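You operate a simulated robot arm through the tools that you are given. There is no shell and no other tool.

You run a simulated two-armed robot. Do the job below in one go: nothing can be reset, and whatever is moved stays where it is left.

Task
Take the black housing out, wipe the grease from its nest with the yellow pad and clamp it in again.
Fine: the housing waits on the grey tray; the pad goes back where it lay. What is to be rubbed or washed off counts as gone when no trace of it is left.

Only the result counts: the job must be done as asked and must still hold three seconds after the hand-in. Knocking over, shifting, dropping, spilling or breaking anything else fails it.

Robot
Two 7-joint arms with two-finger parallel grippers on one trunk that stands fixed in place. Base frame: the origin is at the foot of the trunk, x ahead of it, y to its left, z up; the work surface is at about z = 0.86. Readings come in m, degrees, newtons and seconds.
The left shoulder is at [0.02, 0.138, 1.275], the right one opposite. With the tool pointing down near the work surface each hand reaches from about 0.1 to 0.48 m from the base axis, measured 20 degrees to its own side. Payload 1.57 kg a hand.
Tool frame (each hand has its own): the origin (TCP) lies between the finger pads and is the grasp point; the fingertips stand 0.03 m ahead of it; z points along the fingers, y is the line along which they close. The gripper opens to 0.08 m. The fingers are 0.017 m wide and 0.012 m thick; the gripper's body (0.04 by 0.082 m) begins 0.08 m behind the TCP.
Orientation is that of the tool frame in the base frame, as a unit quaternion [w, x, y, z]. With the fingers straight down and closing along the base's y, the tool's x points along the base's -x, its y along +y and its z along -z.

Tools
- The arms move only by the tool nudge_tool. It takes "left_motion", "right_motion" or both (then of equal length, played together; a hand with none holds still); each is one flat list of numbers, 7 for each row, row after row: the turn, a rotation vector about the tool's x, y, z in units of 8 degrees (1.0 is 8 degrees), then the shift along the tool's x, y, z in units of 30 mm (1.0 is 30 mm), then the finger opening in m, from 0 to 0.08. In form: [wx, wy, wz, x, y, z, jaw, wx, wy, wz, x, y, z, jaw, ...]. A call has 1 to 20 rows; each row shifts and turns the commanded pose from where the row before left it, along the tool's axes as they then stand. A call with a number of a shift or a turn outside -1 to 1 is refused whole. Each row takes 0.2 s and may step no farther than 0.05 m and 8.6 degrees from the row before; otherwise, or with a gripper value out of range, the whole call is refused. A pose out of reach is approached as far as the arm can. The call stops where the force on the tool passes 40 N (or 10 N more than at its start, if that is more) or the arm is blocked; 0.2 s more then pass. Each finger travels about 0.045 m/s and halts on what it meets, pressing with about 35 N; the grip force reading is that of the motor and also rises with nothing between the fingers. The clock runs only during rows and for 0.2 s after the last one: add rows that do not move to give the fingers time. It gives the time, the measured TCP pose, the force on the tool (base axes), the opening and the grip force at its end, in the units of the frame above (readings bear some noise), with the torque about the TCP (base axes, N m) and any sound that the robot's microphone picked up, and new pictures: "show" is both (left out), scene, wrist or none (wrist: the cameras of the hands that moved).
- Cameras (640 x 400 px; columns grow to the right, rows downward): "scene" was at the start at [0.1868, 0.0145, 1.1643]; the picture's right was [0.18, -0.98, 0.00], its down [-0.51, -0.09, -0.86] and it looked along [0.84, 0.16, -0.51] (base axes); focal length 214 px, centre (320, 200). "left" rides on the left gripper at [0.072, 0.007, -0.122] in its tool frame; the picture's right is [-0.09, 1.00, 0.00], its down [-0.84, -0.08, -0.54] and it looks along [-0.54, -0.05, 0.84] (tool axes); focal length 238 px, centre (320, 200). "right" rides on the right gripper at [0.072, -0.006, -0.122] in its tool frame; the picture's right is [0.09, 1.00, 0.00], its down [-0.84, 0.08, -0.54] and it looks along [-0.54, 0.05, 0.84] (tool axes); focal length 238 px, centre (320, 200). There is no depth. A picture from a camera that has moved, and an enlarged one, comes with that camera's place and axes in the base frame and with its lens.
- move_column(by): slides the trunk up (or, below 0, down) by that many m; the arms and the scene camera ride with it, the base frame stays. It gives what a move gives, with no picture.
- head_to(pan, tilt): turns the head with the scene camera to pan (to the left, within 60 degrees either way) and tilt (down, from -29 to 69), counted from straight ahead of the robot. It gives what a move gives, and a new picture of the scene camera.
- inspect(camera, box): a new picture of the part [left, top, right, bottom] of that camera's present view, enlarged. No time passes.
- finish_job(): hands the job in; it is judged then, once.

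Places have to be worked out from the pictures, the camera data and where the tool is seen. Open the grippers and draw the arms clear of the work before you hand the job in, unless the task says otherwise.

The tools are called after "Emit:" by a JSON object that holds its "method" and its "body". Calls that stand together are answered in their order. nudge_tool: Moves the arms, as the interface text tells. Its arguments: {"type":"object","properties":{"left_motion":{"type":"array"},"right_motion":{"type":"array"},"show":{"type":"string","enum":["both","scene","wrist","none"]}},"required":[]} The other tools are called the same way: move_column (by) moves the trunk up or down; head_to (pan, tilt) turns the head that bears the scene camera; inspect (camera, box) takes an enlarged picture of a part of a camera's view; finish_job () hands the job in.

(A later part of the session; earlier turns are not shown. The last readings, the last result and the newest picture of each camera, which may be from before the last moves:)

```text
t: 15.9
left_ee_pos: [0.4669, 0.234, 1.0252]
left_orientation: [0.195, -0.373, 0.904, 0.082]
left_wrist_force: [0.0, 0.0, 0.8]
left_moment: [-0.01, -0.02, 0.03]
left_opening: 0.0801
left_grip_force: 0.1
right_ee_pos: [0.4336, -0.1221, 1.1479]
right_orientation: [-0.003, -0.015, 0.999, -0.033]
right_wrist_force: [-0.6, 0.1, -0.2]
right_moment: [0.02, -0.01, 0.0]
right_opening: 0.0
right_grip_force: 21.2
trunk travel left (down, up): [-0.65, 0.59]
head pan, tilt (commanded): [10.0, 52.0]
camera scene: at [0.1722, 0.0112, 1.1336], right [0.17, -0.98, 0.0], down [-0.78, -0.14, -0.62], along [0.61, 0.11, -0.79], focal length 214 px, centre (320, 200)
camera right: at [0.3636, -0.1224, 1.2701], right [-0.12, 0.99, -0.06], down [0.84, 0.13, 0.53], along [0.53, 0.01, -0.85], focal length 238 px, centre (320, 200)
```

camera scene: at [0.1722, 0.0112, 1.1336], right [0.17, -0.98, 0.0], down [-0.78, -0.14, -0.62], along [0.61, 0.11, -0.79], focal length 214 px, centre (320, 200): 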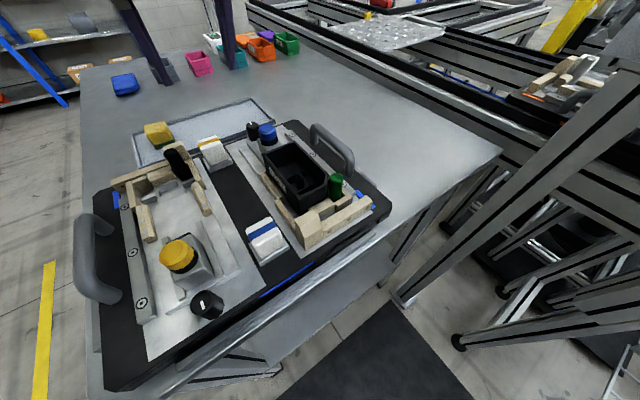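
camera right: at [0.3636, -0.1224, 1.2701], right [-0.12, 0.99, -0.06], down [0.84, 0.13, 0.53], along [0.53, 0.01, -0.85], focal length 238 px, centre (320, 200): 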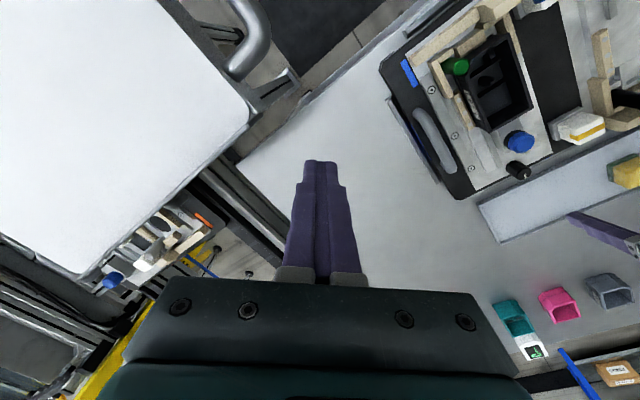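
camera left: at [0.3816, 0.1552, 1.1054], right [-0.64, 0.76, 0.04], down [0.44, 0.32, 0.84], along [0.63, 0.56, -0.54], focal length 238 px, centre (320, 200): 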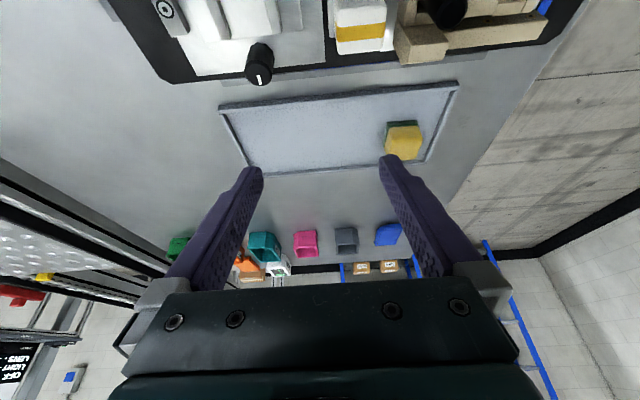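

The right hand is well parked and gives a good side view. Now I set the left tool upright again and bring it above the blue cap at z≈0.99.

Emit:
{"method": "nudge_tool", "body": {"left_motion": [0, 0.7625, 0, 0, 0, 0, 0.08, 0, 0.7625, 0, 0, 0, 0, 0.08, 0, 0.7625, 0, 0, 0, 0, 0.08, 0, 0.7625, 0, 0, 0, 0, 0.08, 0, 0, 0, 0.717, -0.39, 0.29, 0.06, 0, 0, 0, 0.717, -0.39, 0.29, 0.06, 0, 0, 0, 0.717, -0.39, 0.29, 0.06, 0, 0, 0, 0.717, -0.39, 0.29, 0.06], "show": "both"}}

Emit:
{"method": "inspect", "body": {"camera": "right", "box": [380, 30, 600, 220]}}

Emit:
{"method": "inspect", "body": {"camera": "scene", "box": [220, 60, 380, 200]}}

```text
t: 17.7
left_ee_pos: [0.4396, 0.1401, 0.9912]
left_orientation: [-0.001, -0.383, 0.924, 0.002]
left_wrist_force: [0.4, -0.2, 0.9]
left_moment: [-0.01, 0.01, -0.03]
left_opening: 0.0602
left_grip_force: 0.1
right_ee_pos: [0.4342, -0.1213, 1.1481]
right_orientation: [-0.004, -0.013, 0.999, -0.031]
right_wrist_force: [-0.3, 0.2, 1.1]
right_moment: [0.0, 0.01, 0.0]
right_opening: 0.0003
right_grip_force: 21.7
trunk travel left (down, up): [-0.65, 0.59]
head pan, tilt (commanded): [10.0, 52.0]
camera scene: at [0.1722, 0.0113, 1.1336], right [0.17, -0.98, 0.0], down [-0.78, -0.14, -0.62], along [0.61, 0.11, -0.79], focal length 214 px, centre (320, 200)
camera left: at [0.3852, 0.0921, 1.1112], right [-0.64, 0.77, 0.0], down [0.65, 0.54, 0.54], along [0.41, 0.35, -0.84], focal length 238 px, centre (320, 200)
```

scene: 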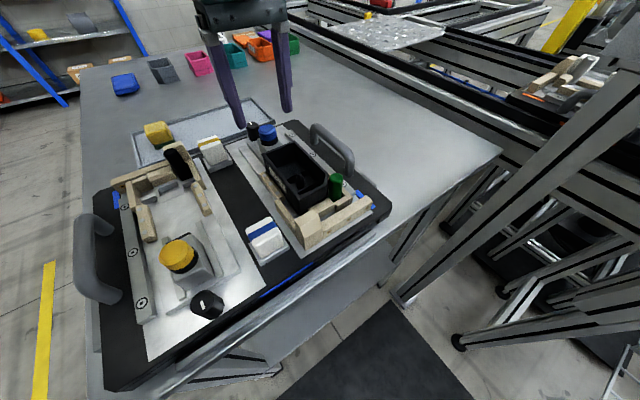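
left: 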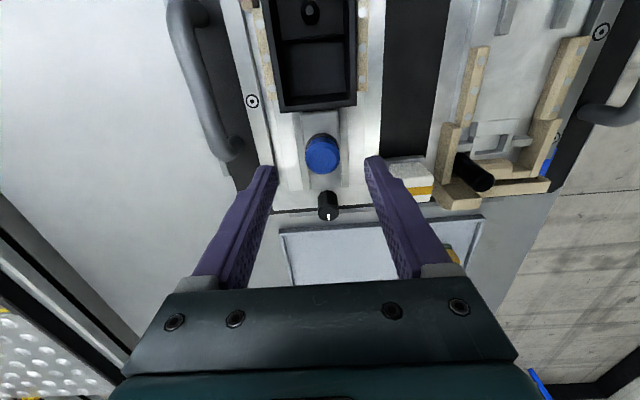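

```text
2.11 times, centred on (490, 125) of right
camera zoom: at [0.3635, -0.1222, 1.2702], right [-0.12, 0.99, -0.06], down [0.84, 0.13, 0.53], along [0.53, 0.01, -0.85], focal length 502 px, centre (-38, 358)
```

zoom: 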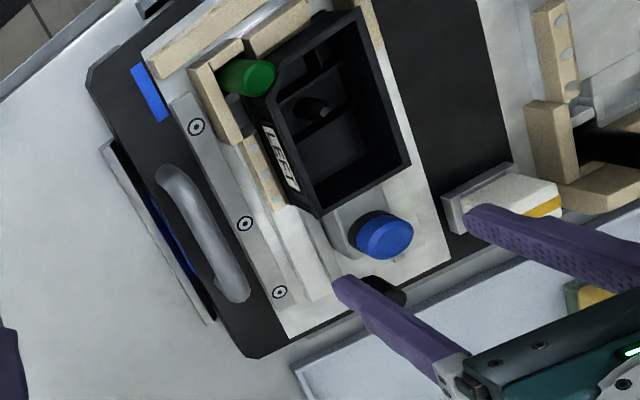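

```text
2.86 times, centred on (300, 130) of scene
camera zoom: at [0.1722, 0.0113, 1.1336], right [0.17, -0.98, 0.0], down [-0.78, -0.14, -0.62], along [0.61, 0.11, -0.79], focal length 613 px, centre (377, 400)
```

zoom: 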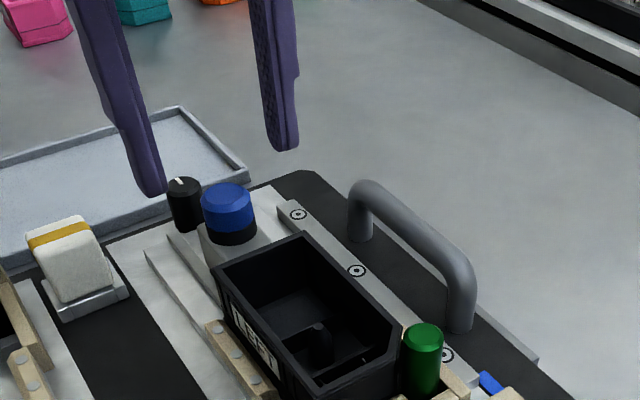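

The hand is centred over the blue cap. I zoom in on the block/housing contact and the black knob from above.

Emit:
{"method": "inspect", "body": {"camera": "left", "box": [260, 60, 380, 230]}}

Emit:
{"method": "inspect", "body": {"camera": "right", "box": [470, 90, 560, 190]}}

```text
2.35 times, centred on (320, 145) of left
camera zoom: at [0.3852, 0.0921, 1.1112], right [-0.64, 0.77, 0.0], down [0.65, 0.54, 0.54], along [0.41, 0.35, -0.84], focal length 561 px, centre (320, 329)
```

zoom: 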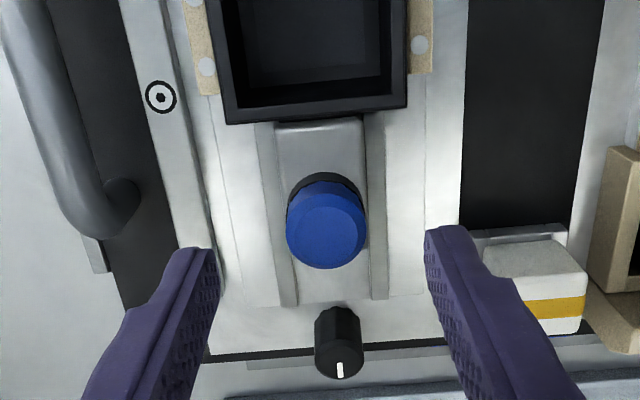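

```text
4.00 times, centred on (515, 140) of right
camera zoom: at [0.3635, -0.1222, 1.2702], right [-0.12, 0.99, -0.06], down [0.84, 0.13, 0.53], along [0.53, 0.01, -0.85], focal length 953 px, centre (-460, 440)
```

zoom: 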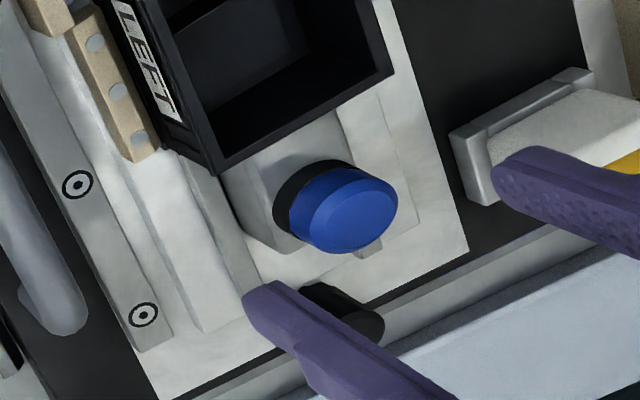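

Cap centre looks ~2–3 mm off the tool centre, so I correct that, lower until the fingertips are just above the grey block (TCP z≈0.954), and close on the cap.

Emit:
{"method": "nudge_tool", "body": {"left_motion": [0, 0, 0, 0.1, 0.067, 0.4, 0.06, 0, 0, 0, 0, 0, 0.4, 0.06, 0, 0, 0, 0, 0, 0.4, 0.06, 0, 0, 0, 0, 0, 0, 0.04, 0, 0, 0, 0, 0, 0, 0.02, 0, 0, 0, 0, 0, 0, 0.01, 0, 0, 0, 0, 0, 0, 0.01, 0, 0, 0, 0, 0, 0, 0.01], "show": "both"}}

Emit:
{"method": "inspect", "body": {"camera": "left", "box": [240, 60, 400, 260]}}

```text
t: 19.5
left_ee_pos: [0.4368, 0.1385, 0.9549]
left_orientation: [-0.001, -0.383, 0.924, 0.002]
left_wrist_force: [1.3, -0.3, -0.3]
left_moment: [-0.37, -0.36, -0.01]
left_opening: 0.0252
left_grip_force: 34.8
right_ee_pos: [0.4341, -0.1227, 1.1478]
right_orientation: [-0.003, -0.014, 0.999, -0.032]
right_wrist_force: [0.7, 0.2, 0.7]
right_moment: [0.0, 0.02, -0.01]
right_opening: 0.0
right_grip_force: 21.0
trunk travel left (down, up): [-0.65, 0.59]
head pan, tilt (commanded): [10.0, 52.0]
camera scene: at [0.1722, 0.0111, 1.1336], right [0.17, -0.98, 0.0], down [-0.78, -0.14, -0.62], along [0.61, 0.11, -0.79], focal length 214 px, centre (320, 200)
camera left: at [0.3817, 0.0919, 1.0753], right [-0.64, 0.77, 0.0], down [0.65, 0.54, 0.54], along [0.41, 0.35, -0.84], focal length 238 px, centre (320, 200)
```

scene: 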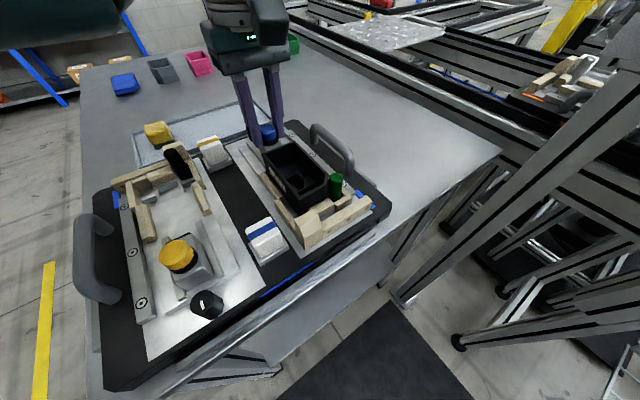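
left: 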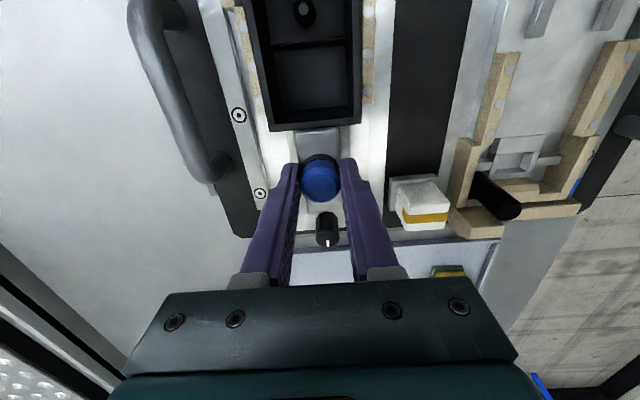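

```text
2.00 times, centred on (320, 160) of left
camera zoom: at [0.3817, 0.0919, 1.0753], right [-0.64, 0.77, 0.0], down [0.65, 0.54, 0.54], along [0.41, 0.35, -0.84], focal length 477 px, centre (320, 280)
```

zoom: 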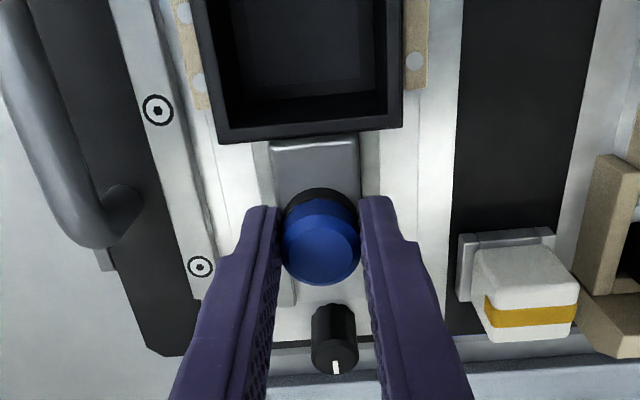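

The cap is gripped (25 mm). I now try to draw the slider back along the rails, away from the housing, by a small amount while watching force and sound.

Emit:
{"method": "nudge_tool", "body": {"left_motion": [0, 0, 0, -0.1, 0, 0, 0.01, 0, 0, 0, -0.1, 0, 0, 0.01, 0, 0, 0, 0, 0, 0, 0.01], "show": "wrist"}}

```text
t: 20.3
left_ee_pos: [0.4384, 0.1419, 0.9547]
left_orientation: [-0.002, -0.382, 0.924, 0.0]
left_wrist_force: [-6.2, -5.0, 4.6]
left_moment: [-1.0, 0.34, -0.13]
left_opening: 0.0253
left_grip_force: 35.4
right_ee_pos: [0.4331, -0.1221, 1.1467]
right_orientation: [-0.004, -0.015, 0.999, -0.033]
right_wrist_force: [0.2, 0.0, -0.4]
right_moment: [-0.02, 0.02, -0.01]
right_opening: 0.0002
right_grip_force: 21.3
trunk travel left (down, up): [-0.65, 0.59]
head pan, tilt (commanded): [10.0, 52.0]
camera left: at [0.3849, 0.0952, 1.0755], right [-0.64, 0.77, 0.0], down [0.65, 0.54, 0.54], along [0.41, 0.35, -0.84], focal length 238 px, centre (320, 200)
```

left: 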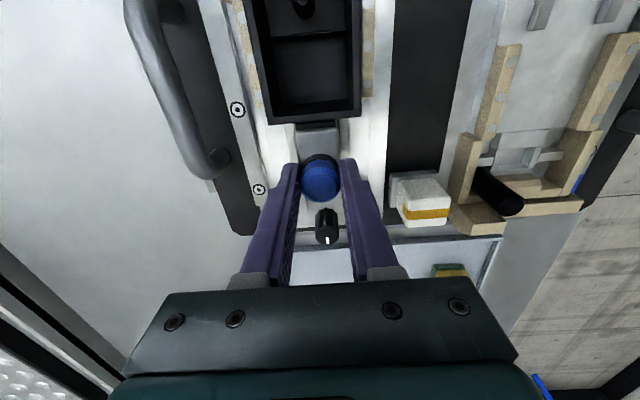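

It moves with about 8 N of friction; a gap with the black rubber face opens at the housing. I keep drawing it back.

Emit:
{"method": "nudge_tool", "body": {"left_motion": [0, 0, 0, -0.15, 0, 0, 0.01, 0, 0, 0, -0.15, 0, 0, 0.01, 0, 0, 0, -0.15, 0, 0, 0.01, 0, 0, 0, -0.15, 0, 0, 0.01, 0, 0, 0, 0, 0, 0, 0.01], "show": "wrist"}}

Emit:
{"method": "inspect", "body": {"camera": "left", "box": [240, 60, 400, 260]}}

```text
t: 21.5
left_ee_pos: [0.4539, 0.1579, 0.9544]
left_orientation: [0.001, -0.383, 0.924, 0.002]
left_wrist_force: [6.7, -1.4, -0.5]
left_moment: [0.19, -1.15, 0.07]
left_opening: 0.0252
left_grip_force: 34.9
right_ee_pos: [0.4344, -0.1205, 1.1468]
right_orientation: [-0.003, -0.015, 0.999, -0.033]
right_wrist_force: [-0.2, -0.3, 0.0]
right_moment: [0.0, 0.0, 0.01]
right_opening: 0.0
right_grip_force: 21.2
trunk travel left (down, up): [-0.65, 0.59]
head pan, tilt (commanded): [10.0, 52.0]
camera left: at [0.399, 0.1092, 1.075], right [-0.64, 0.77, 0.0], down [0.65, 0.53, 0.54], along [0.42, 0.35, -0.84], focal length 238 px, centre (320, 200)
```

left: 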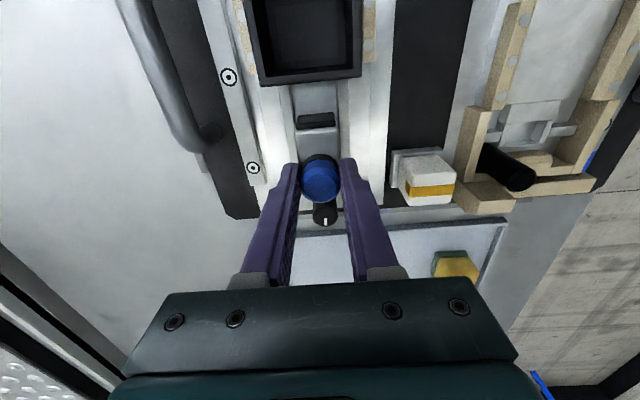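

```text
2.00 times, centred on (320, 160) of left
camera zoom: at [0.399, 0.1092, 1.075], right [-0.64, 0.77, 0.0], down [0.65, 0.53, 0.54], along [0.42, 0.35, -0.84], focal length 477 px, centre (320, 280)
```

zoom: 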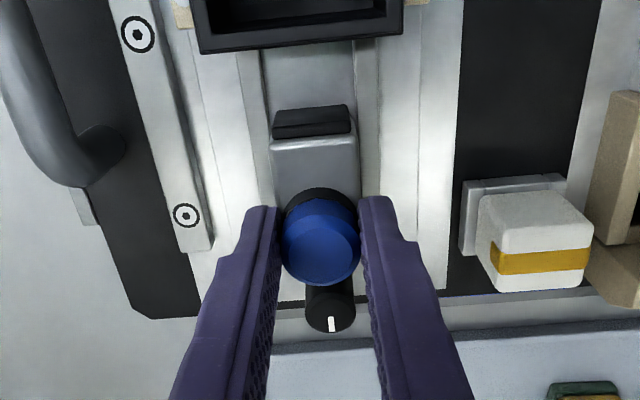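

The slider is 25 mm back, matching the open state of the other station. I open the fingers and check that it stays there, then rise.

Emit:
{"method": "nudge_tool", "body": {"left_motion": [0, 0, 0, 0, 0, 0, 0.03, 0, 0, 0, 0, 0, 0, 0.05, 0, 0, 0, 0, 0, 0, 0.06, 0, 0, 0, 0, 0, -0.5, 0.06, 0, 0, 0, 0, 0, -0.8, 0.06], "show": "both"}}

Emit:
{"method": "inspect", "body": {"camera": "left", "box": [220, 0, 420, 230]}}

```text
t: 22.7
left_ee_pos: [0.4529, 0.1557, 0.9927]
left_orientation: [-0.002, -0.383, 0.924, 0.003]
left_wrist_force: [-0.1, 0.6, 0.6]
left_moment: [-0.05, -0.01, 0.0]
left_opening: 0.06
left_grip_force: 0.0
right_ee_pos: [0.434, -0.1206, 1.1471]
right_orientation: [-0.004, -0.014, 0.999, -0.032]
right_wrist_force: [-0.9, 1.0, -0.3]
right_moment: [0.02, 0.02, 0.01]
right_opening: 0.0
right_grip_force: 21.5
trunk travel left (down, up): [-0.65, 0.59]
head pan, tilt (commanded): [10.0, 52.0]
camera scene: at [0.1722, 0.0113, 1.1336], right [0.17, -0.98, 0.0], down [-0.78, -0.14, -0.62], along [0.61, 0.11, -0.79], focal length 214 px, centre (320, 200)
camera left: at [0.3979, 0.1087, 1.1143], right [-0.64, 0.77, 0.0], down [0.65, 0.54, 0.54], along [0.41, 0.35, -0.84], focal length 238 px, centre (320, 200)
```

scene: 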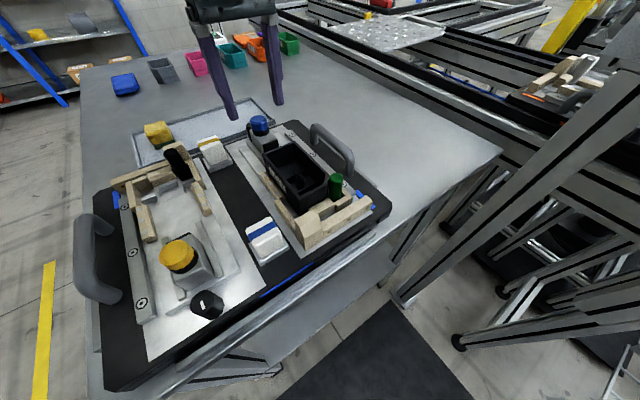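
left: 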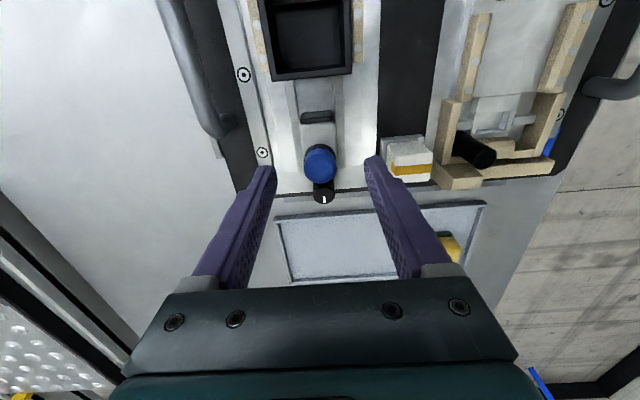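

```text
1.74 times, centred on (320, 115) of left
camera zoom: at [0.3979, 0.1087, 1.1143], right [-0.64, 0.77, 0.0], down [0.65, 0.54, 0.54], along [0.41, 0.35, -0.84], focal length 414 px, centre (320, 348)
```

zoom: 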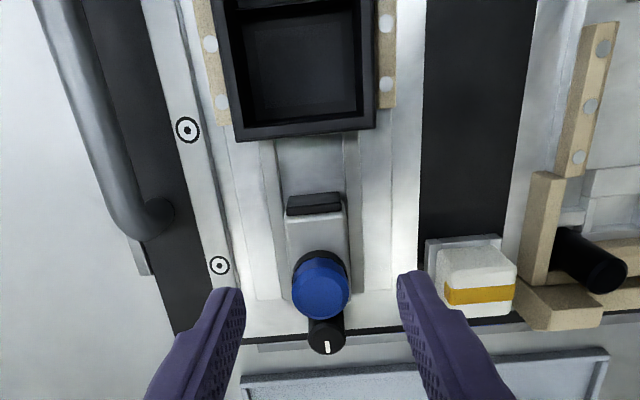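

The slider stays open. Before choosing the tilt for carrying the housing to the tray, I check the space around the right arm in case the trunk is to be lowered.

Emit:
{"method": "head_to", "body": {"pan": -60, "tilt": 10}}

Emit:
{"method": "head_to", "body": {"pan": 60, "tilt": 10}}

```text
t: 24.1
left_ee_pos: [0.4519, 0.1559, 0.993]
left_orientation: [-0.001, -0.383, 0.924, 0.003]
left_wrist_force: [0.3, -0.2, -1.4]
left_moment: [-0.01, -0.01, -0.03]
left_opening: 0.0599
left_grip_force: 0.0
right_ee_pos: [0.4331, -0.1223, 1.1474]
right_orientation: [-0.004, -0.014, 0.999, -0.032]
right_wrist_force: [-0.4, -0.4, -0.4]
right_moment: [-0.02, 0.02, 0.02]
right_opening: 0.0
right_grip_force: 21.3
trunk travel left (down, up): [-0.65, 0.59]
head pan, tilt (commanded): [-60.0, 10.0]
camera scene: at [0.1448, -0.0823, 1.1981], right [-0.87, -0.5, 0.0], down [-0.09, 0.15, -0.98], along [0.49, -0.85, -0.17], focal length 214 px, centre (320, 200)
```

scene: 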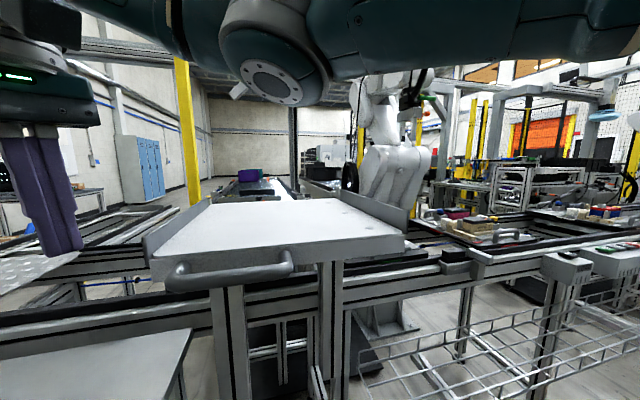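

```text
t: 26.1
left_ee_pos: [0.4522, 0.1564, 0.9928]
left_orientation: [-0.001, -0.383, 0.924, 0.002]
left_wrist_force: [0.5, 0.3, 0.0]
left_moment: [0.0, 0.01, 0.04]
left_opening: 0.0601
left_grip_force: 0.1
right_ee_pos: [0.4341, -0.1206, 1.147]
right_orientation: [-0.004, -0.014, 0.999, -0.032]
right_wrist_force: [-0.5, -0.2, -0.8]
right_moment: [0.04, -0.01, 0.02]
right_opening: 0.0
right_grip_force: 21.1
trunk travel left (down, up): [-0.65, 0.59]
head pan, tilt (commanded): [60.0, 10.0]
camera scene: at [0.1448, 0.0787, 1.1981], right [0.87, -0.5, 0.0], down [-0.09, -0.15, -0.98], along [0.49, 0.85, -0.17], focal length 214 px, centre (320, 200)
```

scene: 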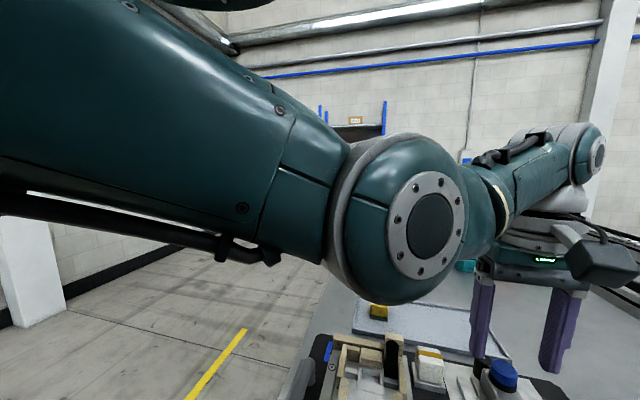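

There is enough room to lower the trunk a little later. Now I raise the left hand, bring it over the housing and pitch it outward 24° for the grasp.

Emit:
{"method": "nudge_tool", "body": {"left_motion": [0, 0, 0, 0, 0, -0.8, 0.08, 0, 0, 0, 0, 0, -0.8, 0.08, 0, 0, 0, 0.75, 0, -0.8, 0.08, 0, 0, 0, 0.75, 0, 0, 0.08, 0, 0, 0, 0.75, 0, 0, 0.08, 0, -0.7625, 0, 0.75, 0, 0, 0.08, 0, -0.7625, 0, 0.75, -0.06, 0, 0.08, 0, -0.7625, 0, 0, 0, 0, 0.08, 0, -0.7625, 0, 0, 0, 0, 0.08], "show": "wrist"}}

Emit:
{"method": "head_to", "body": {"pan": 10, "tilt": 52}}

```text
t: 28.1
left_ee_pos: [0.4168, 0.1017, 1.0558]
left_orientation: [0.221, -0.382, 0.895, 0.069]
left_wrist_force: [0.4, -0.8, -0.3]
left_moment: [0.01, -0.01, -0.01]
left_opening: 0.08
left_grip_force: 0.1
left hand out of reach, approached as far as the arm can: row 3, 4
right_ee_pos: [0.4331, -0.1211, 1.1472]
right_orientation: [-0.004, -0.015, 0.999, -0.031]
right_wrist_force: [-0.1, -0.7, -0.5]
right_moment: [-0.02, -0.02, -0.04]
right_opening: 0.0
right_grip_force: 21.2
trunk travel left (down, up): [-0.65, 0.59]
head pan, tilt (commanded): [60.0, 10.0]
camera left: at [0.3272, 0.0232, 1.1311], right [-0.65, 0.76, -0.01], down [0.38, 0.33, 0.86], along [0.66, 0.56, -0.51], focal length 238 px, centre (320, 200)
```

left: 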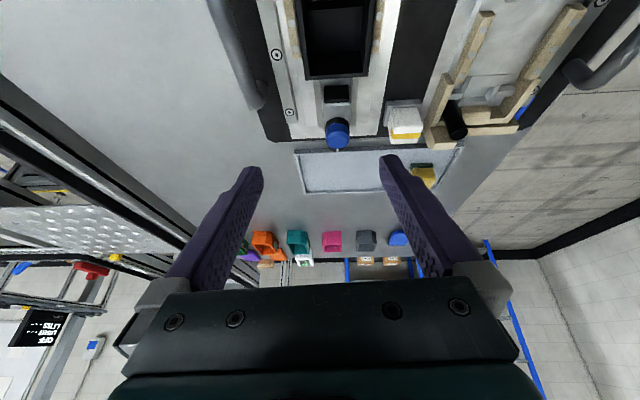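

```text
t: 29.2
left_ee_pos: [0.4173, 0.1015, 1.0558]
left_orientation: [0.22, -0.381, 0.895, 0.068]
left_wrist_force: [-0.8, 0.2, 0.6]
left_moment: [0.01, 0.01, 0.02]
left_opening: 0.0801
left_grip_force: 0.0
right_ee_pos: [0.434, -0.1208, 1.1487]
right_orientation: [-0.004, -0.014, 0.999, -0.031]
right_wrist_force: [0.6, 0.1, -1.1]
right_moment: [-0.01, 0.0, 0.0]
right_opening: 0.0
right_grip_force: 21.5
trunk travel left (down, up): [-0.65, 0.59]
head pan, tilt (commanded): [10.0, 52.0]
camera scene: at [0.1722, 0.0113, 1.1337], right [0.17, -0.98, 0.0], down [-0.78, -0.14, -0.62], along [0.61, 0.11, -0.79], focal length 214 px, centre (320, 200)
```

scene: 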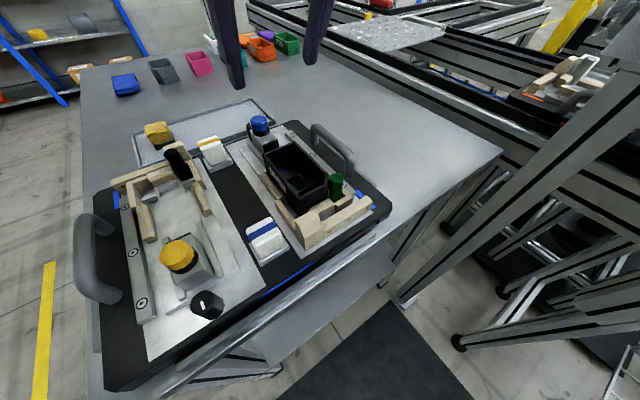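

The hand drifted a little in roll at the top of its range, so I stay lower from now on. I correct roll/yaw and move over the housing at z≈1.0.

Emit:
{"method": "nudge_tool", "body": {"left_motion": [-0.267, 0, 0.2, 0.724, 0.137, 0.26, 0.08, 0, 0, 0, 0.724, 0.137, 0.26, 0.08, 0, 0, 0, 0.724, 0.137, 0.26, 0.08, 0, 0, 0, 0, 0, 0, 0.08], "show": "both"}}

Emit:
{"method": "inspect", "body": {"camera": "right", "box": [370, 0, 600, 200]}}

```text
t: 30.2
left_ee_pos: [0.3749, 0.0759, 1.0058]
left_orientation: [0.211, -0.372, 0.9, 0.086]
left_wrist_force: [-0.2, -1.1, 0.4]
left_moment: [0.0, -0.01, -0.03]
left_opening: 0.0799
left_grip_force: 0.1
right_ee_pos: [0.4355, -0.1212, 1.1467]
right_orientation: [-0.004, -0.014, 0.999, -0.032]
right_wrist_force: [-0.5, 0.4, 0.4]
right_moment: [-0.02, -0.02, -0.03]
right_opening: 0.0001
right_grip_force: 21.3
trunk travel left (down, up): [-0.65, 0.59]
head pan, tilt (commanded): [10.0, 52.0]
camera scene: at [0.1722, 0.0112, 1.1336], right [0.17, -0.98, 0.0], down [-0.78, -0.14, -0.62], along [0.61, 0.11, -0.79], focal length 214 px, centre (320, 200)
camera left: at [0.2872, -0.0041, 1.0809], right [-0.65, 0.76, 0.04], down [0.41, 0.3, 0.86], along [0.64, 0.57, -0.51], focal length 238 px, centre (320, 200)
```

scene: 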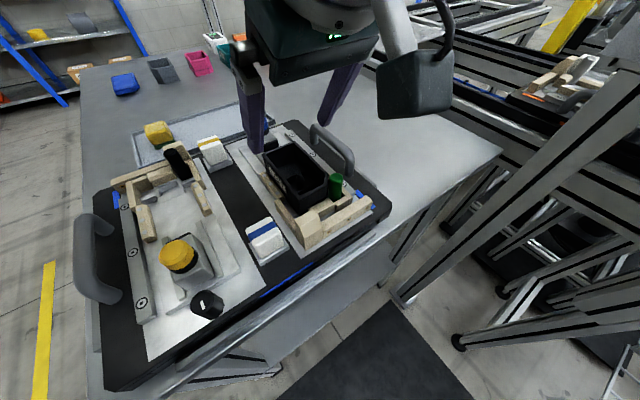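
left: 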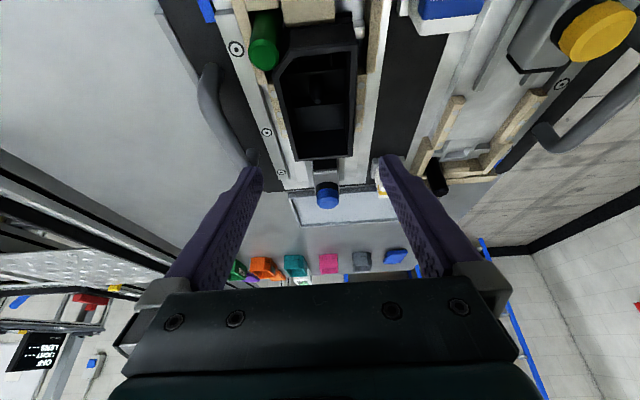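

```text
2.00 times, centred on (485, 100) of right
camera zoom: at [0.3634, -0.1222, 1.2702], right [-0.12, 0.99, -0.06], down [0.84, 0.13, 0.53], along [0.53, 0.01, -0.85], focal length 477 px, centre (-10, 400)
```

zoom: 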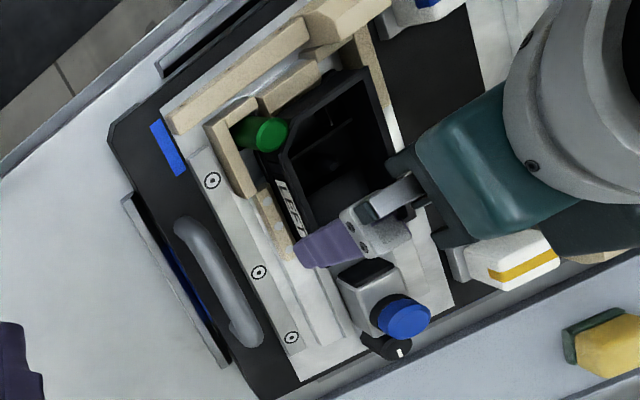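

Alignment over the housing is good (TCP s1≈0.319, s2≈0.211 in fixture axes). I lower the trunk 0.05 m, which brings the open fingers down to the rim and also gains reach for the tray.

Emit:
{"method": "move_column", "body": {"by": -0.05}}

Emit:
{"method": "inspect", "body": {"camera": "left", "box": [180, 0, 460, 220]}}

Emit:
{"method": "inspect", "body": {"camera": "right", "box": [370, 0, 600, 200]}}

Emit:
{"method": "inspect", "body": {"camera": "scene", "box": [200, 60, 440, 240]}}

```text
t: 31.2
left_ee_pos: [0.3748, 0.0758, 0.9549]
left_orientation: [0.212, -0.373, 0.899, 0.087]
left_wrist_force: [0.3, -0.7, -0.4]
left_moment: [-0.04, 0.01, 0.02]
left_opening: 0.0798
left_grip_force: 0.1
right_ee_pos: [0.4331, -0.1207, 1.0969]
right_orientation: [-0.002, -0.014, 0.999, -0.032]
right_wrist_force: [0.1, 0.1, 0.6]
right_moment: [0.0, 0.01, 0.0]
right_opening: 0.0
right_grip_force: 21.2
trunk travel left (down, up): [-0.6, 0.64]
head pan, tilt (commanded): [10.0, 52.0]
```

```text
1.82 times, centred on (320, 110) of left
camera zoom: at [0.2876, -0.004, 1.0312], right [-0.65, 0.76, 0.04], down [0.41, 0.3, 0.86], along [0.64, 0.57, -0.51], focal length 433 px, centre (320, 364)
```

zoom: 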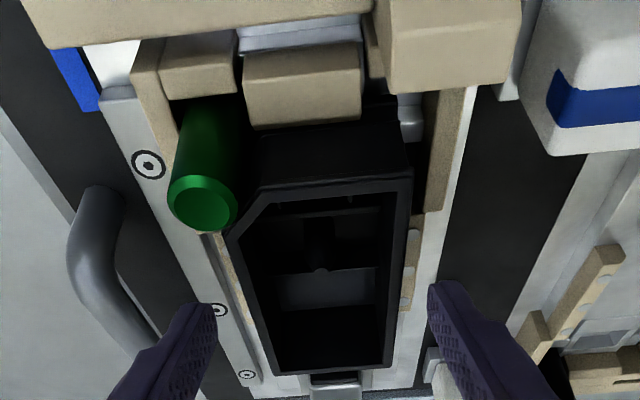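

```text
2.00 times, centred on (485, 100) of right
camera zoom: at [0.3635, -0.1222, 1.2202], right [-0.12, 0.99, -0.06], down [0.84, 0.13, 0.53], along [0.53, 0.01, -0.85], focal length 477 px, centre (-10, 400)
```

zoom: 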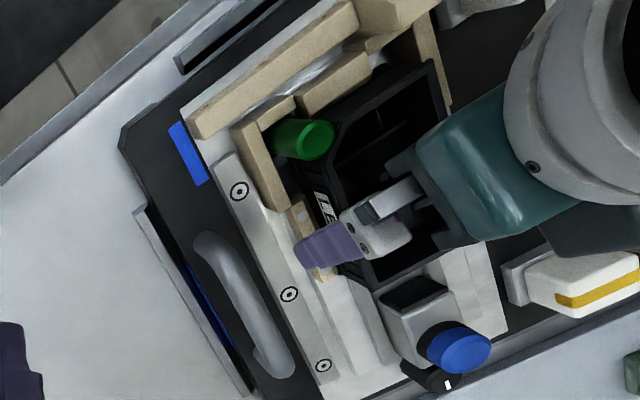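

```text
2.22 times, centred on (320, 150) of scene
camera zoom: at [0.1723, 0.0112, 1.0836], right [0.17, -0.98, 0.0], down [-0.78, -0.14, -0.62], along [0.61, 0.11, -0.79], focal length 477 px, centre (320, 311)
```

zoom: 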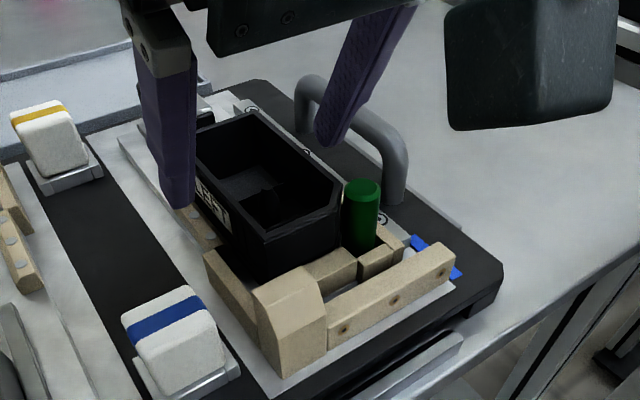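

The fingers straddle the housing with clear gaps on both sides. I lower 17 mm more (tips just above the wooden side strips at z≈0.902) and close on the long walls.

Emit:
{"method": "nudge_tool", "body": {"left_motion": [0, 0, 0, 0.127, 0, 0.253, 0.08, 0, 0, 0, 0.127, 0, 0.253, 0.08, 0, 0, 0, 0, 0, 0, 0.06, 0, 0, 0, 0, 0, 0, 0.045, 0, 0, 0, 0, 0, 0, 0.045, 0, 0, 0, 0, 0, 0, 0.045, 0, 0, 0, 0, 0, 0, 0.045], "show": "both"}}

Emit:
{"method": "inspect", "body": {"camera": "scene", "box": [200, 60, 440, 240]}}

```text
t: 32.8
left_ee_pos: [0.3761, 0.0756, 0.9387]
left_orientation: [0.212, -0.373, 0.899, 0.088]
left_wrist_force: [-0.8, 0.3, 0.3]
left_moment: [0.08, 0.03, 0.03]
left_opening: 0.0532
left_grip_force: 34.8
right_ee_pos: [0.4346, -0.1208, 1.0978]
right_orientation: [-0.005, -0.014, 0.999, -0.031]
right_wrist_force: [0.8, -0.7, 0.6]
right_moment: [0.0, 0.02, 0.01]
right_opening: 0.0
right_grip_force: 21.3
trunk travel left (down, up): [-0.6, 0.64]
head pan, tilt (commanded): [10.0, 52.0]
camera scene: at [0.1721, 0.0114, 1.0836], right [0.17, -0.98, 0.0], down [-0.78, -0.14, -0.62], along [0.61, 0.11, -0.79], focal length 214 px, centre (320, 200)
camera left: at [0.2875, -0.0037, 1.0142], right [-0.65, 0.76, 0.04], down [0.41, 0.3, 0.86], along [0.64, 0.57, -0.51], focal length 238 px, centre (320, 200)
```

scene: 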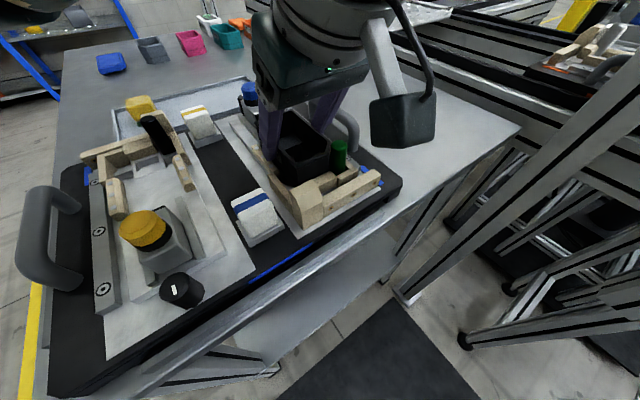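
left: 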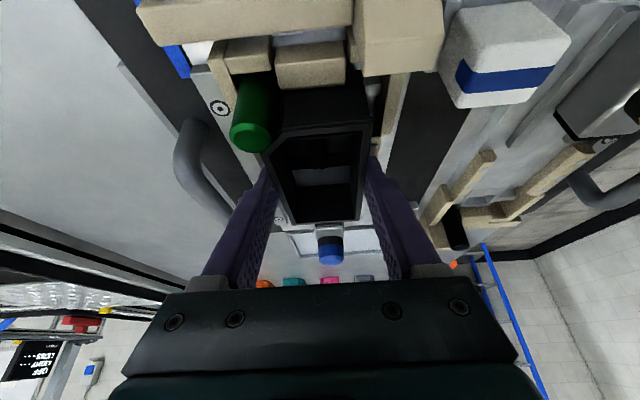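

```text
2.22 times, centred on (320, 150) of scene
camera zoom: at [0.1721, 0.0114, 1.0836], right [0.17, -0.98, 0.0], down [-0.78, -0.14, -0.62], along [0.61, 0.11, -0.79], focal length 477 px, centre (320, 311)
```

zoom: 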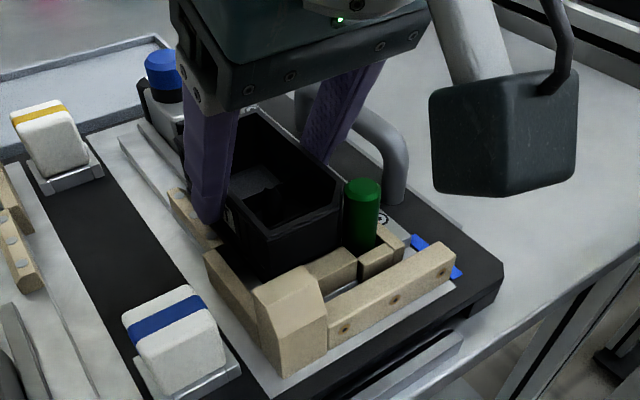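

Gripped at 53 mm, the width I measured. I lift straight up 12 mm first and check the force.

Emit:
{"method": "nudge_tool", "body": {"left_motion": [0, 0, 0, -0.089, 0, -0.179, 0.045, 0, 0, 0, -0.089, 0, -0.179, 0.045, 0, 0, 0, 0, 0, 0, 0.045], "show": "wrist"}}

Emit:
{"method": "inspect", "body": {"camera": "scene", "box": [200, 60, 440, 240]}}

```text
t: 33.6
left_ee_pos: [0.3758, 0.0757, 0.9504]
left_orientation: [0.212, -0.372, 0.899, 0.087]
left_wrist_force: [0.0, -0.7, -1.2]
left_moment: [0.0, 0.0, -0.02]
left_opening: 0.0534
left_grip_force: 34.7
right_ee_pos: [0.4336, -0.1207, 1.0973]
right_orientation: [-0.004, -0.014, 0.999, -0.031]
right_wrist_force: [0.6, -0.9, -0.5]
right_moment: [-0.01, 0.01, 0.02]
right_opening: 0.0
right_grip_force: 21.8
trunk travel left (down, up): [-0.6, 0.64]
head pan, tilt (commanded): [10.0, 52.0]
camera left: at [0.2878, -0.0038, 1.0261], right [-0.65, 0.76, 0.04], down [0.41, 0.3, 0.86], along [0.64, 0.57, -0.51], focal length 238 px, centre (320, 200)
```

left: 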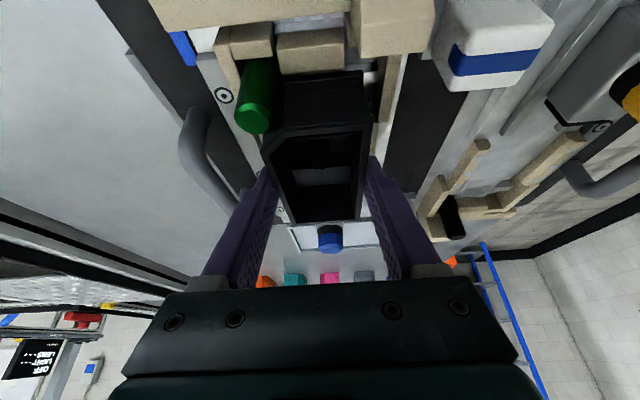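

```text
2.22 times, centred on (320, 150) of scene
camera zoom: at [0.1721, 0.0112, 1.0836], right [0.17, -0.98, 0.0], down [-0.78, -0.14, -0.62], along [0.61, 0.11, -0.79], focal length 477 px, centre (320, 311)
```

zoom: 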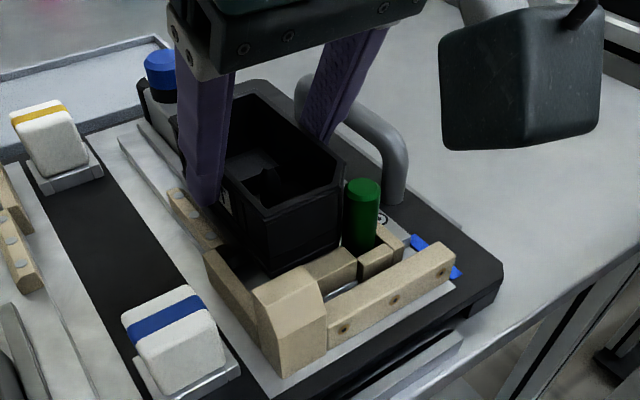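

The housing is light and free. I lift it further to TCP z≈1.01.

Emit:
{"method": "nudge_tool", "body": {"left_motion": [0, 0, 0, -0.223, 0, -0.4475, 0.045, 0, 0, 0, -0.223, 0, -0.4475, 0.045, 0, 0, 0, -0.223, 0, -0.4475, 0.045, 0, 0, 0, -0.223, 0, -0.4475, 0.045, 0, 0, 0, 0, 0, 0, 0.045], "show": "both"}}

Emit:
{"method": "inspect", "body": {"camera": "scene", "box": [200, 60, 440, 240]}}

Emit:
{"method": "inspect", "body": {"camera": "right", "box": [370, 0, 600, 200]}}

```text
t: 34.8
left_ee_pos: [0.3759, 0.0763, 1.0104]
left_orientation: [0.212, -0.372, 0.9, 0.087]
left_wrist_force: [0.2, -0.1, -1.3]
left_moment: [0.0, 0.01, 0.01]
left_opening: 0.0537
left_grip_force: 34.7
right_ee_pos: [0.433, -0.1211, 1.0993]
right_orientation: [-0.004, -0.014, 0.999, -0.031]
right_wrist_force: [-0.5, -0.7, 0.1]
right_moment: [0.01, 0.03, 0.02]
right_opening: 0.0
right_grip_force: 21.4
trunk travel left (down, up): [-0.6, 0.64]
head pan, tilt (commanded): [10.0, 52.0]
camera scene: at [0.1721, 0.0112, 1.0836], right [0.17, -0.98, 0.0], down [-0.78, -0.14, -0.62], along [0.61, 0.11, -0.79], focal length 214 px, centre (320, 200)
camera left: at [0.2878, -0.0038, 1.0861], right [-0.65, 0.76, 0.04], down [0.41, 0.3, 0.86], along [0.64, 0.57, -0.51], focal length 238 px, centre (320, 200)
```

scene: 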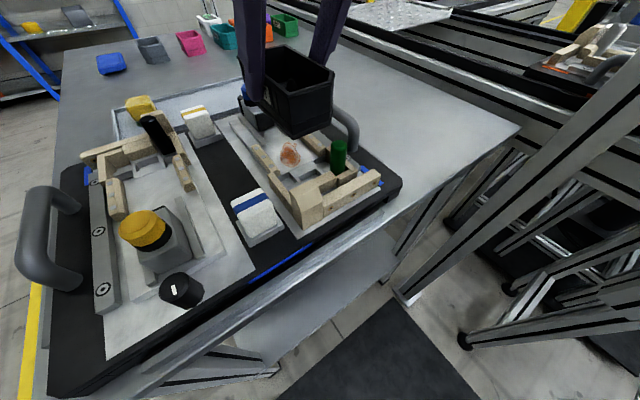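
left: 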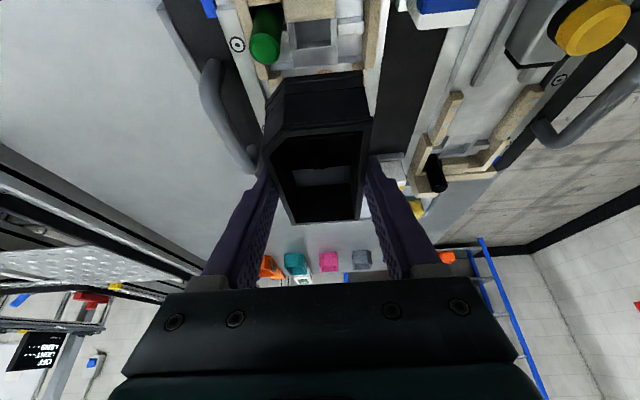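

```text
2.22 times, centred on (320, 150) of scene
camera zoom: at [0.1721, 0.0112, 1.0836], right [0.17, -0.98, 0.0], down [-0.78, -0.14, -0.62], along [0.61, 0.11, -0.79], focal length 477 px, centre (320, 311)
```

zoom: 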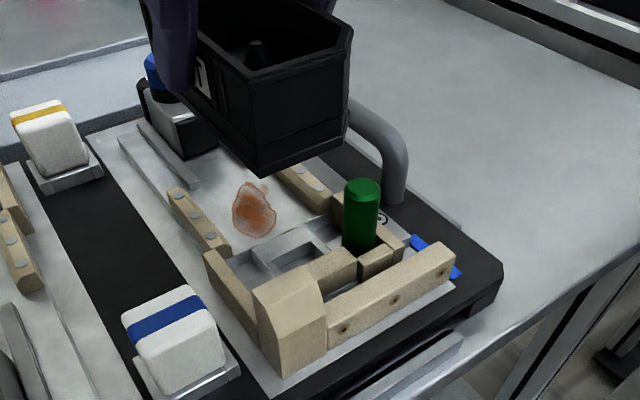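

```text
2.00 times, centred on (485, 100) of right
camera zoom: at [0.3634, -0.1222, 1.2202], right [-0.12, 0.99, -0.06], down [0.84, 0.13, 0.53], along [0.53, 0.01, -0.85], focal length 477 px, centre (-10, 400)
```

zoom: 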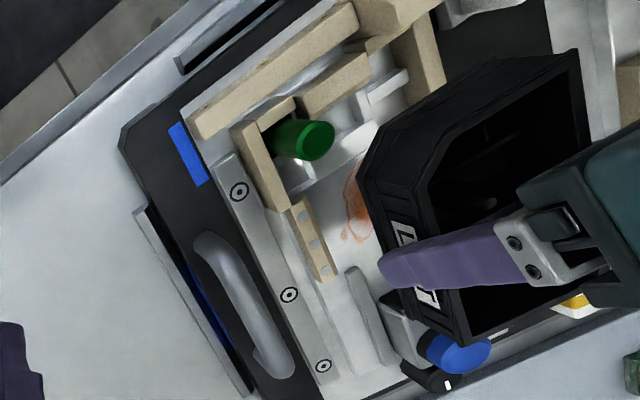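

Grease: an orange-brown spot on the nest floor between the side strips. I carry the housing level, over everything (its bottom ≈0.967), to above the right part of the grey tray.

Emit:
{"method": "nudge_tool", "body": {"left_motion": [0, 0, 0, -0.685, 0.174, 0.342, 0.045, 0, 0, 0, -0.685, 0.174, 0.342, 0.045, 0, 0, 0, -0.685, 0.174, 0.342, 0.045, 0, 0, 0, -0.685, 0.174, 0.342, 0.045, 0, 0, 0, -0.685, 0.174, 0.342, 0.045, 0, 0, 0, -0.685, 0.174, 0.342, 0.045, 0, 0, 0, -0.685, 0.174, 0.342, 0.045, 0, 0, 0, -0.685, 0.174, 0.342, 0.045, 0, 0, 0, -0.685, 0.174, 0.342, 0.045, 0, 0, 0, -0.685, 0.174, 0.342, 0.045, 0, 0, 0, -0.685, 0.174, 0.342, 0.045, 0, 0, 0, -0.685, 0.174, 0.342, 0.045, 0, 0, 0, 0, 0, 0, 0.045], "show": "both"}}

Emit:
{"method": "inspect", "body": {"camera": "left", "box": [180, 0, 480, 260]}}

Emit:
{"method": "inspect", "body": {"camera": "right", "box": [380, 0, 640, 240]}}

```text
t: 37.6
left_ee_pos: [0.5262, 0.3156, 1.01]
left_orientation: [0.211, -0.372, 0.9, 0.087]
left_wrist_force: [-0.2, -0.1, -2.0]
left_moment: [-0.01, -0.02, 0.02]
left_opening: 0.0533
left_grip_force: 34.3
right_ee_pos: [0.434, -0.1223, 1.0973]
right_orientation: [-0.003, -0.015, 0.999, -0.032]
right_wrist_force: [0.5, 0.7, 0.2]
right_moment: [-0.03, -0.04, -0.01]
right_opening: 0.0
right_grip_force: 21.0
trunk travel left (down, up): [-0.6, 0.64]
head pan, tilt (commanded): [10.0, 52.0]
camera scene: at [0.1721, 0.0112, 1.0836], right [0.17, -0.98, 0.0], down [-0.78, -0.14, -0.62], along [0.61, 0.11, -0.79], focal length 214 px, centre (320, 200)
camera left: at [0.4379, 0.235, 1.086], right [-0.64, 0.76, 0.04], down [0.41, 0.3, 0.86], along [0.64, 0.57, -0.51], focal length 238 px, centre (320, 200)
```

scene: 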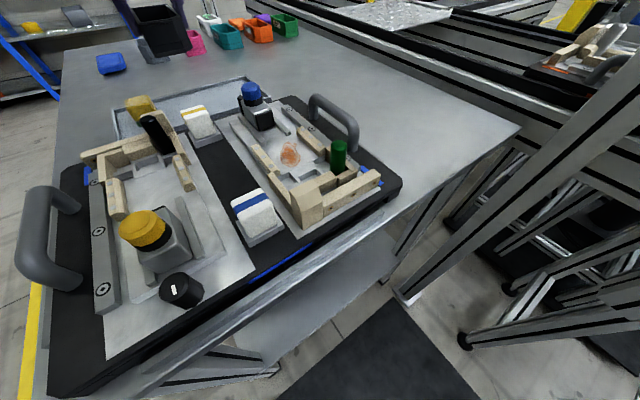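
left: 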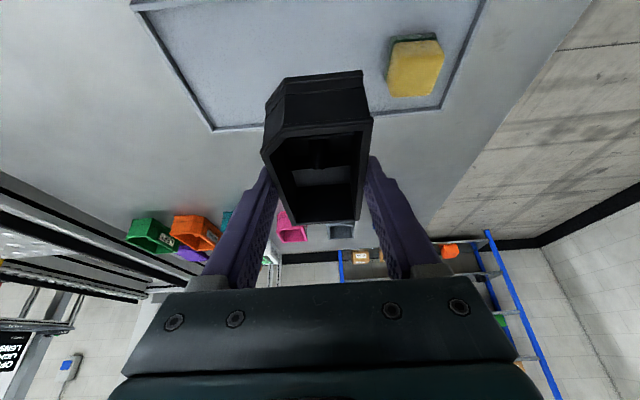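

```text
1.54 times, centred on (330, 130) of left
camera zoom: at [0.4379, 0.235, 1.086], right [-0.64, 0.76, 0.04], down [0.41, 0.3, 0.86], along [0.64, 0.57, -0.51], focal length 367 px, centre (305, 308)
```

zoom: 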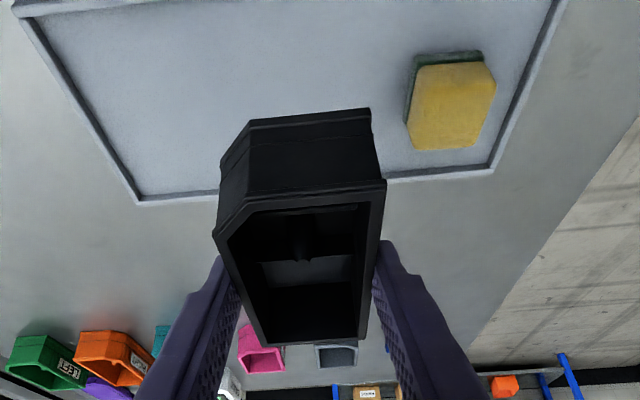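

```text
1.67 times, centred on (510, 120) of right
camera zoom: at [0.3634, -0.1222, 1.2202], right [-0.12, 0.99, -0.06], down [0.84, 0.13, 0.53], along [0.53, 0.01, -0.85], focal length 397 px, centre (3, 333)
```

zoom: 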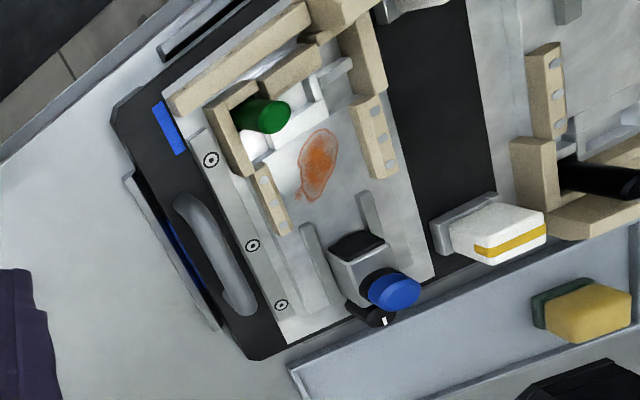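

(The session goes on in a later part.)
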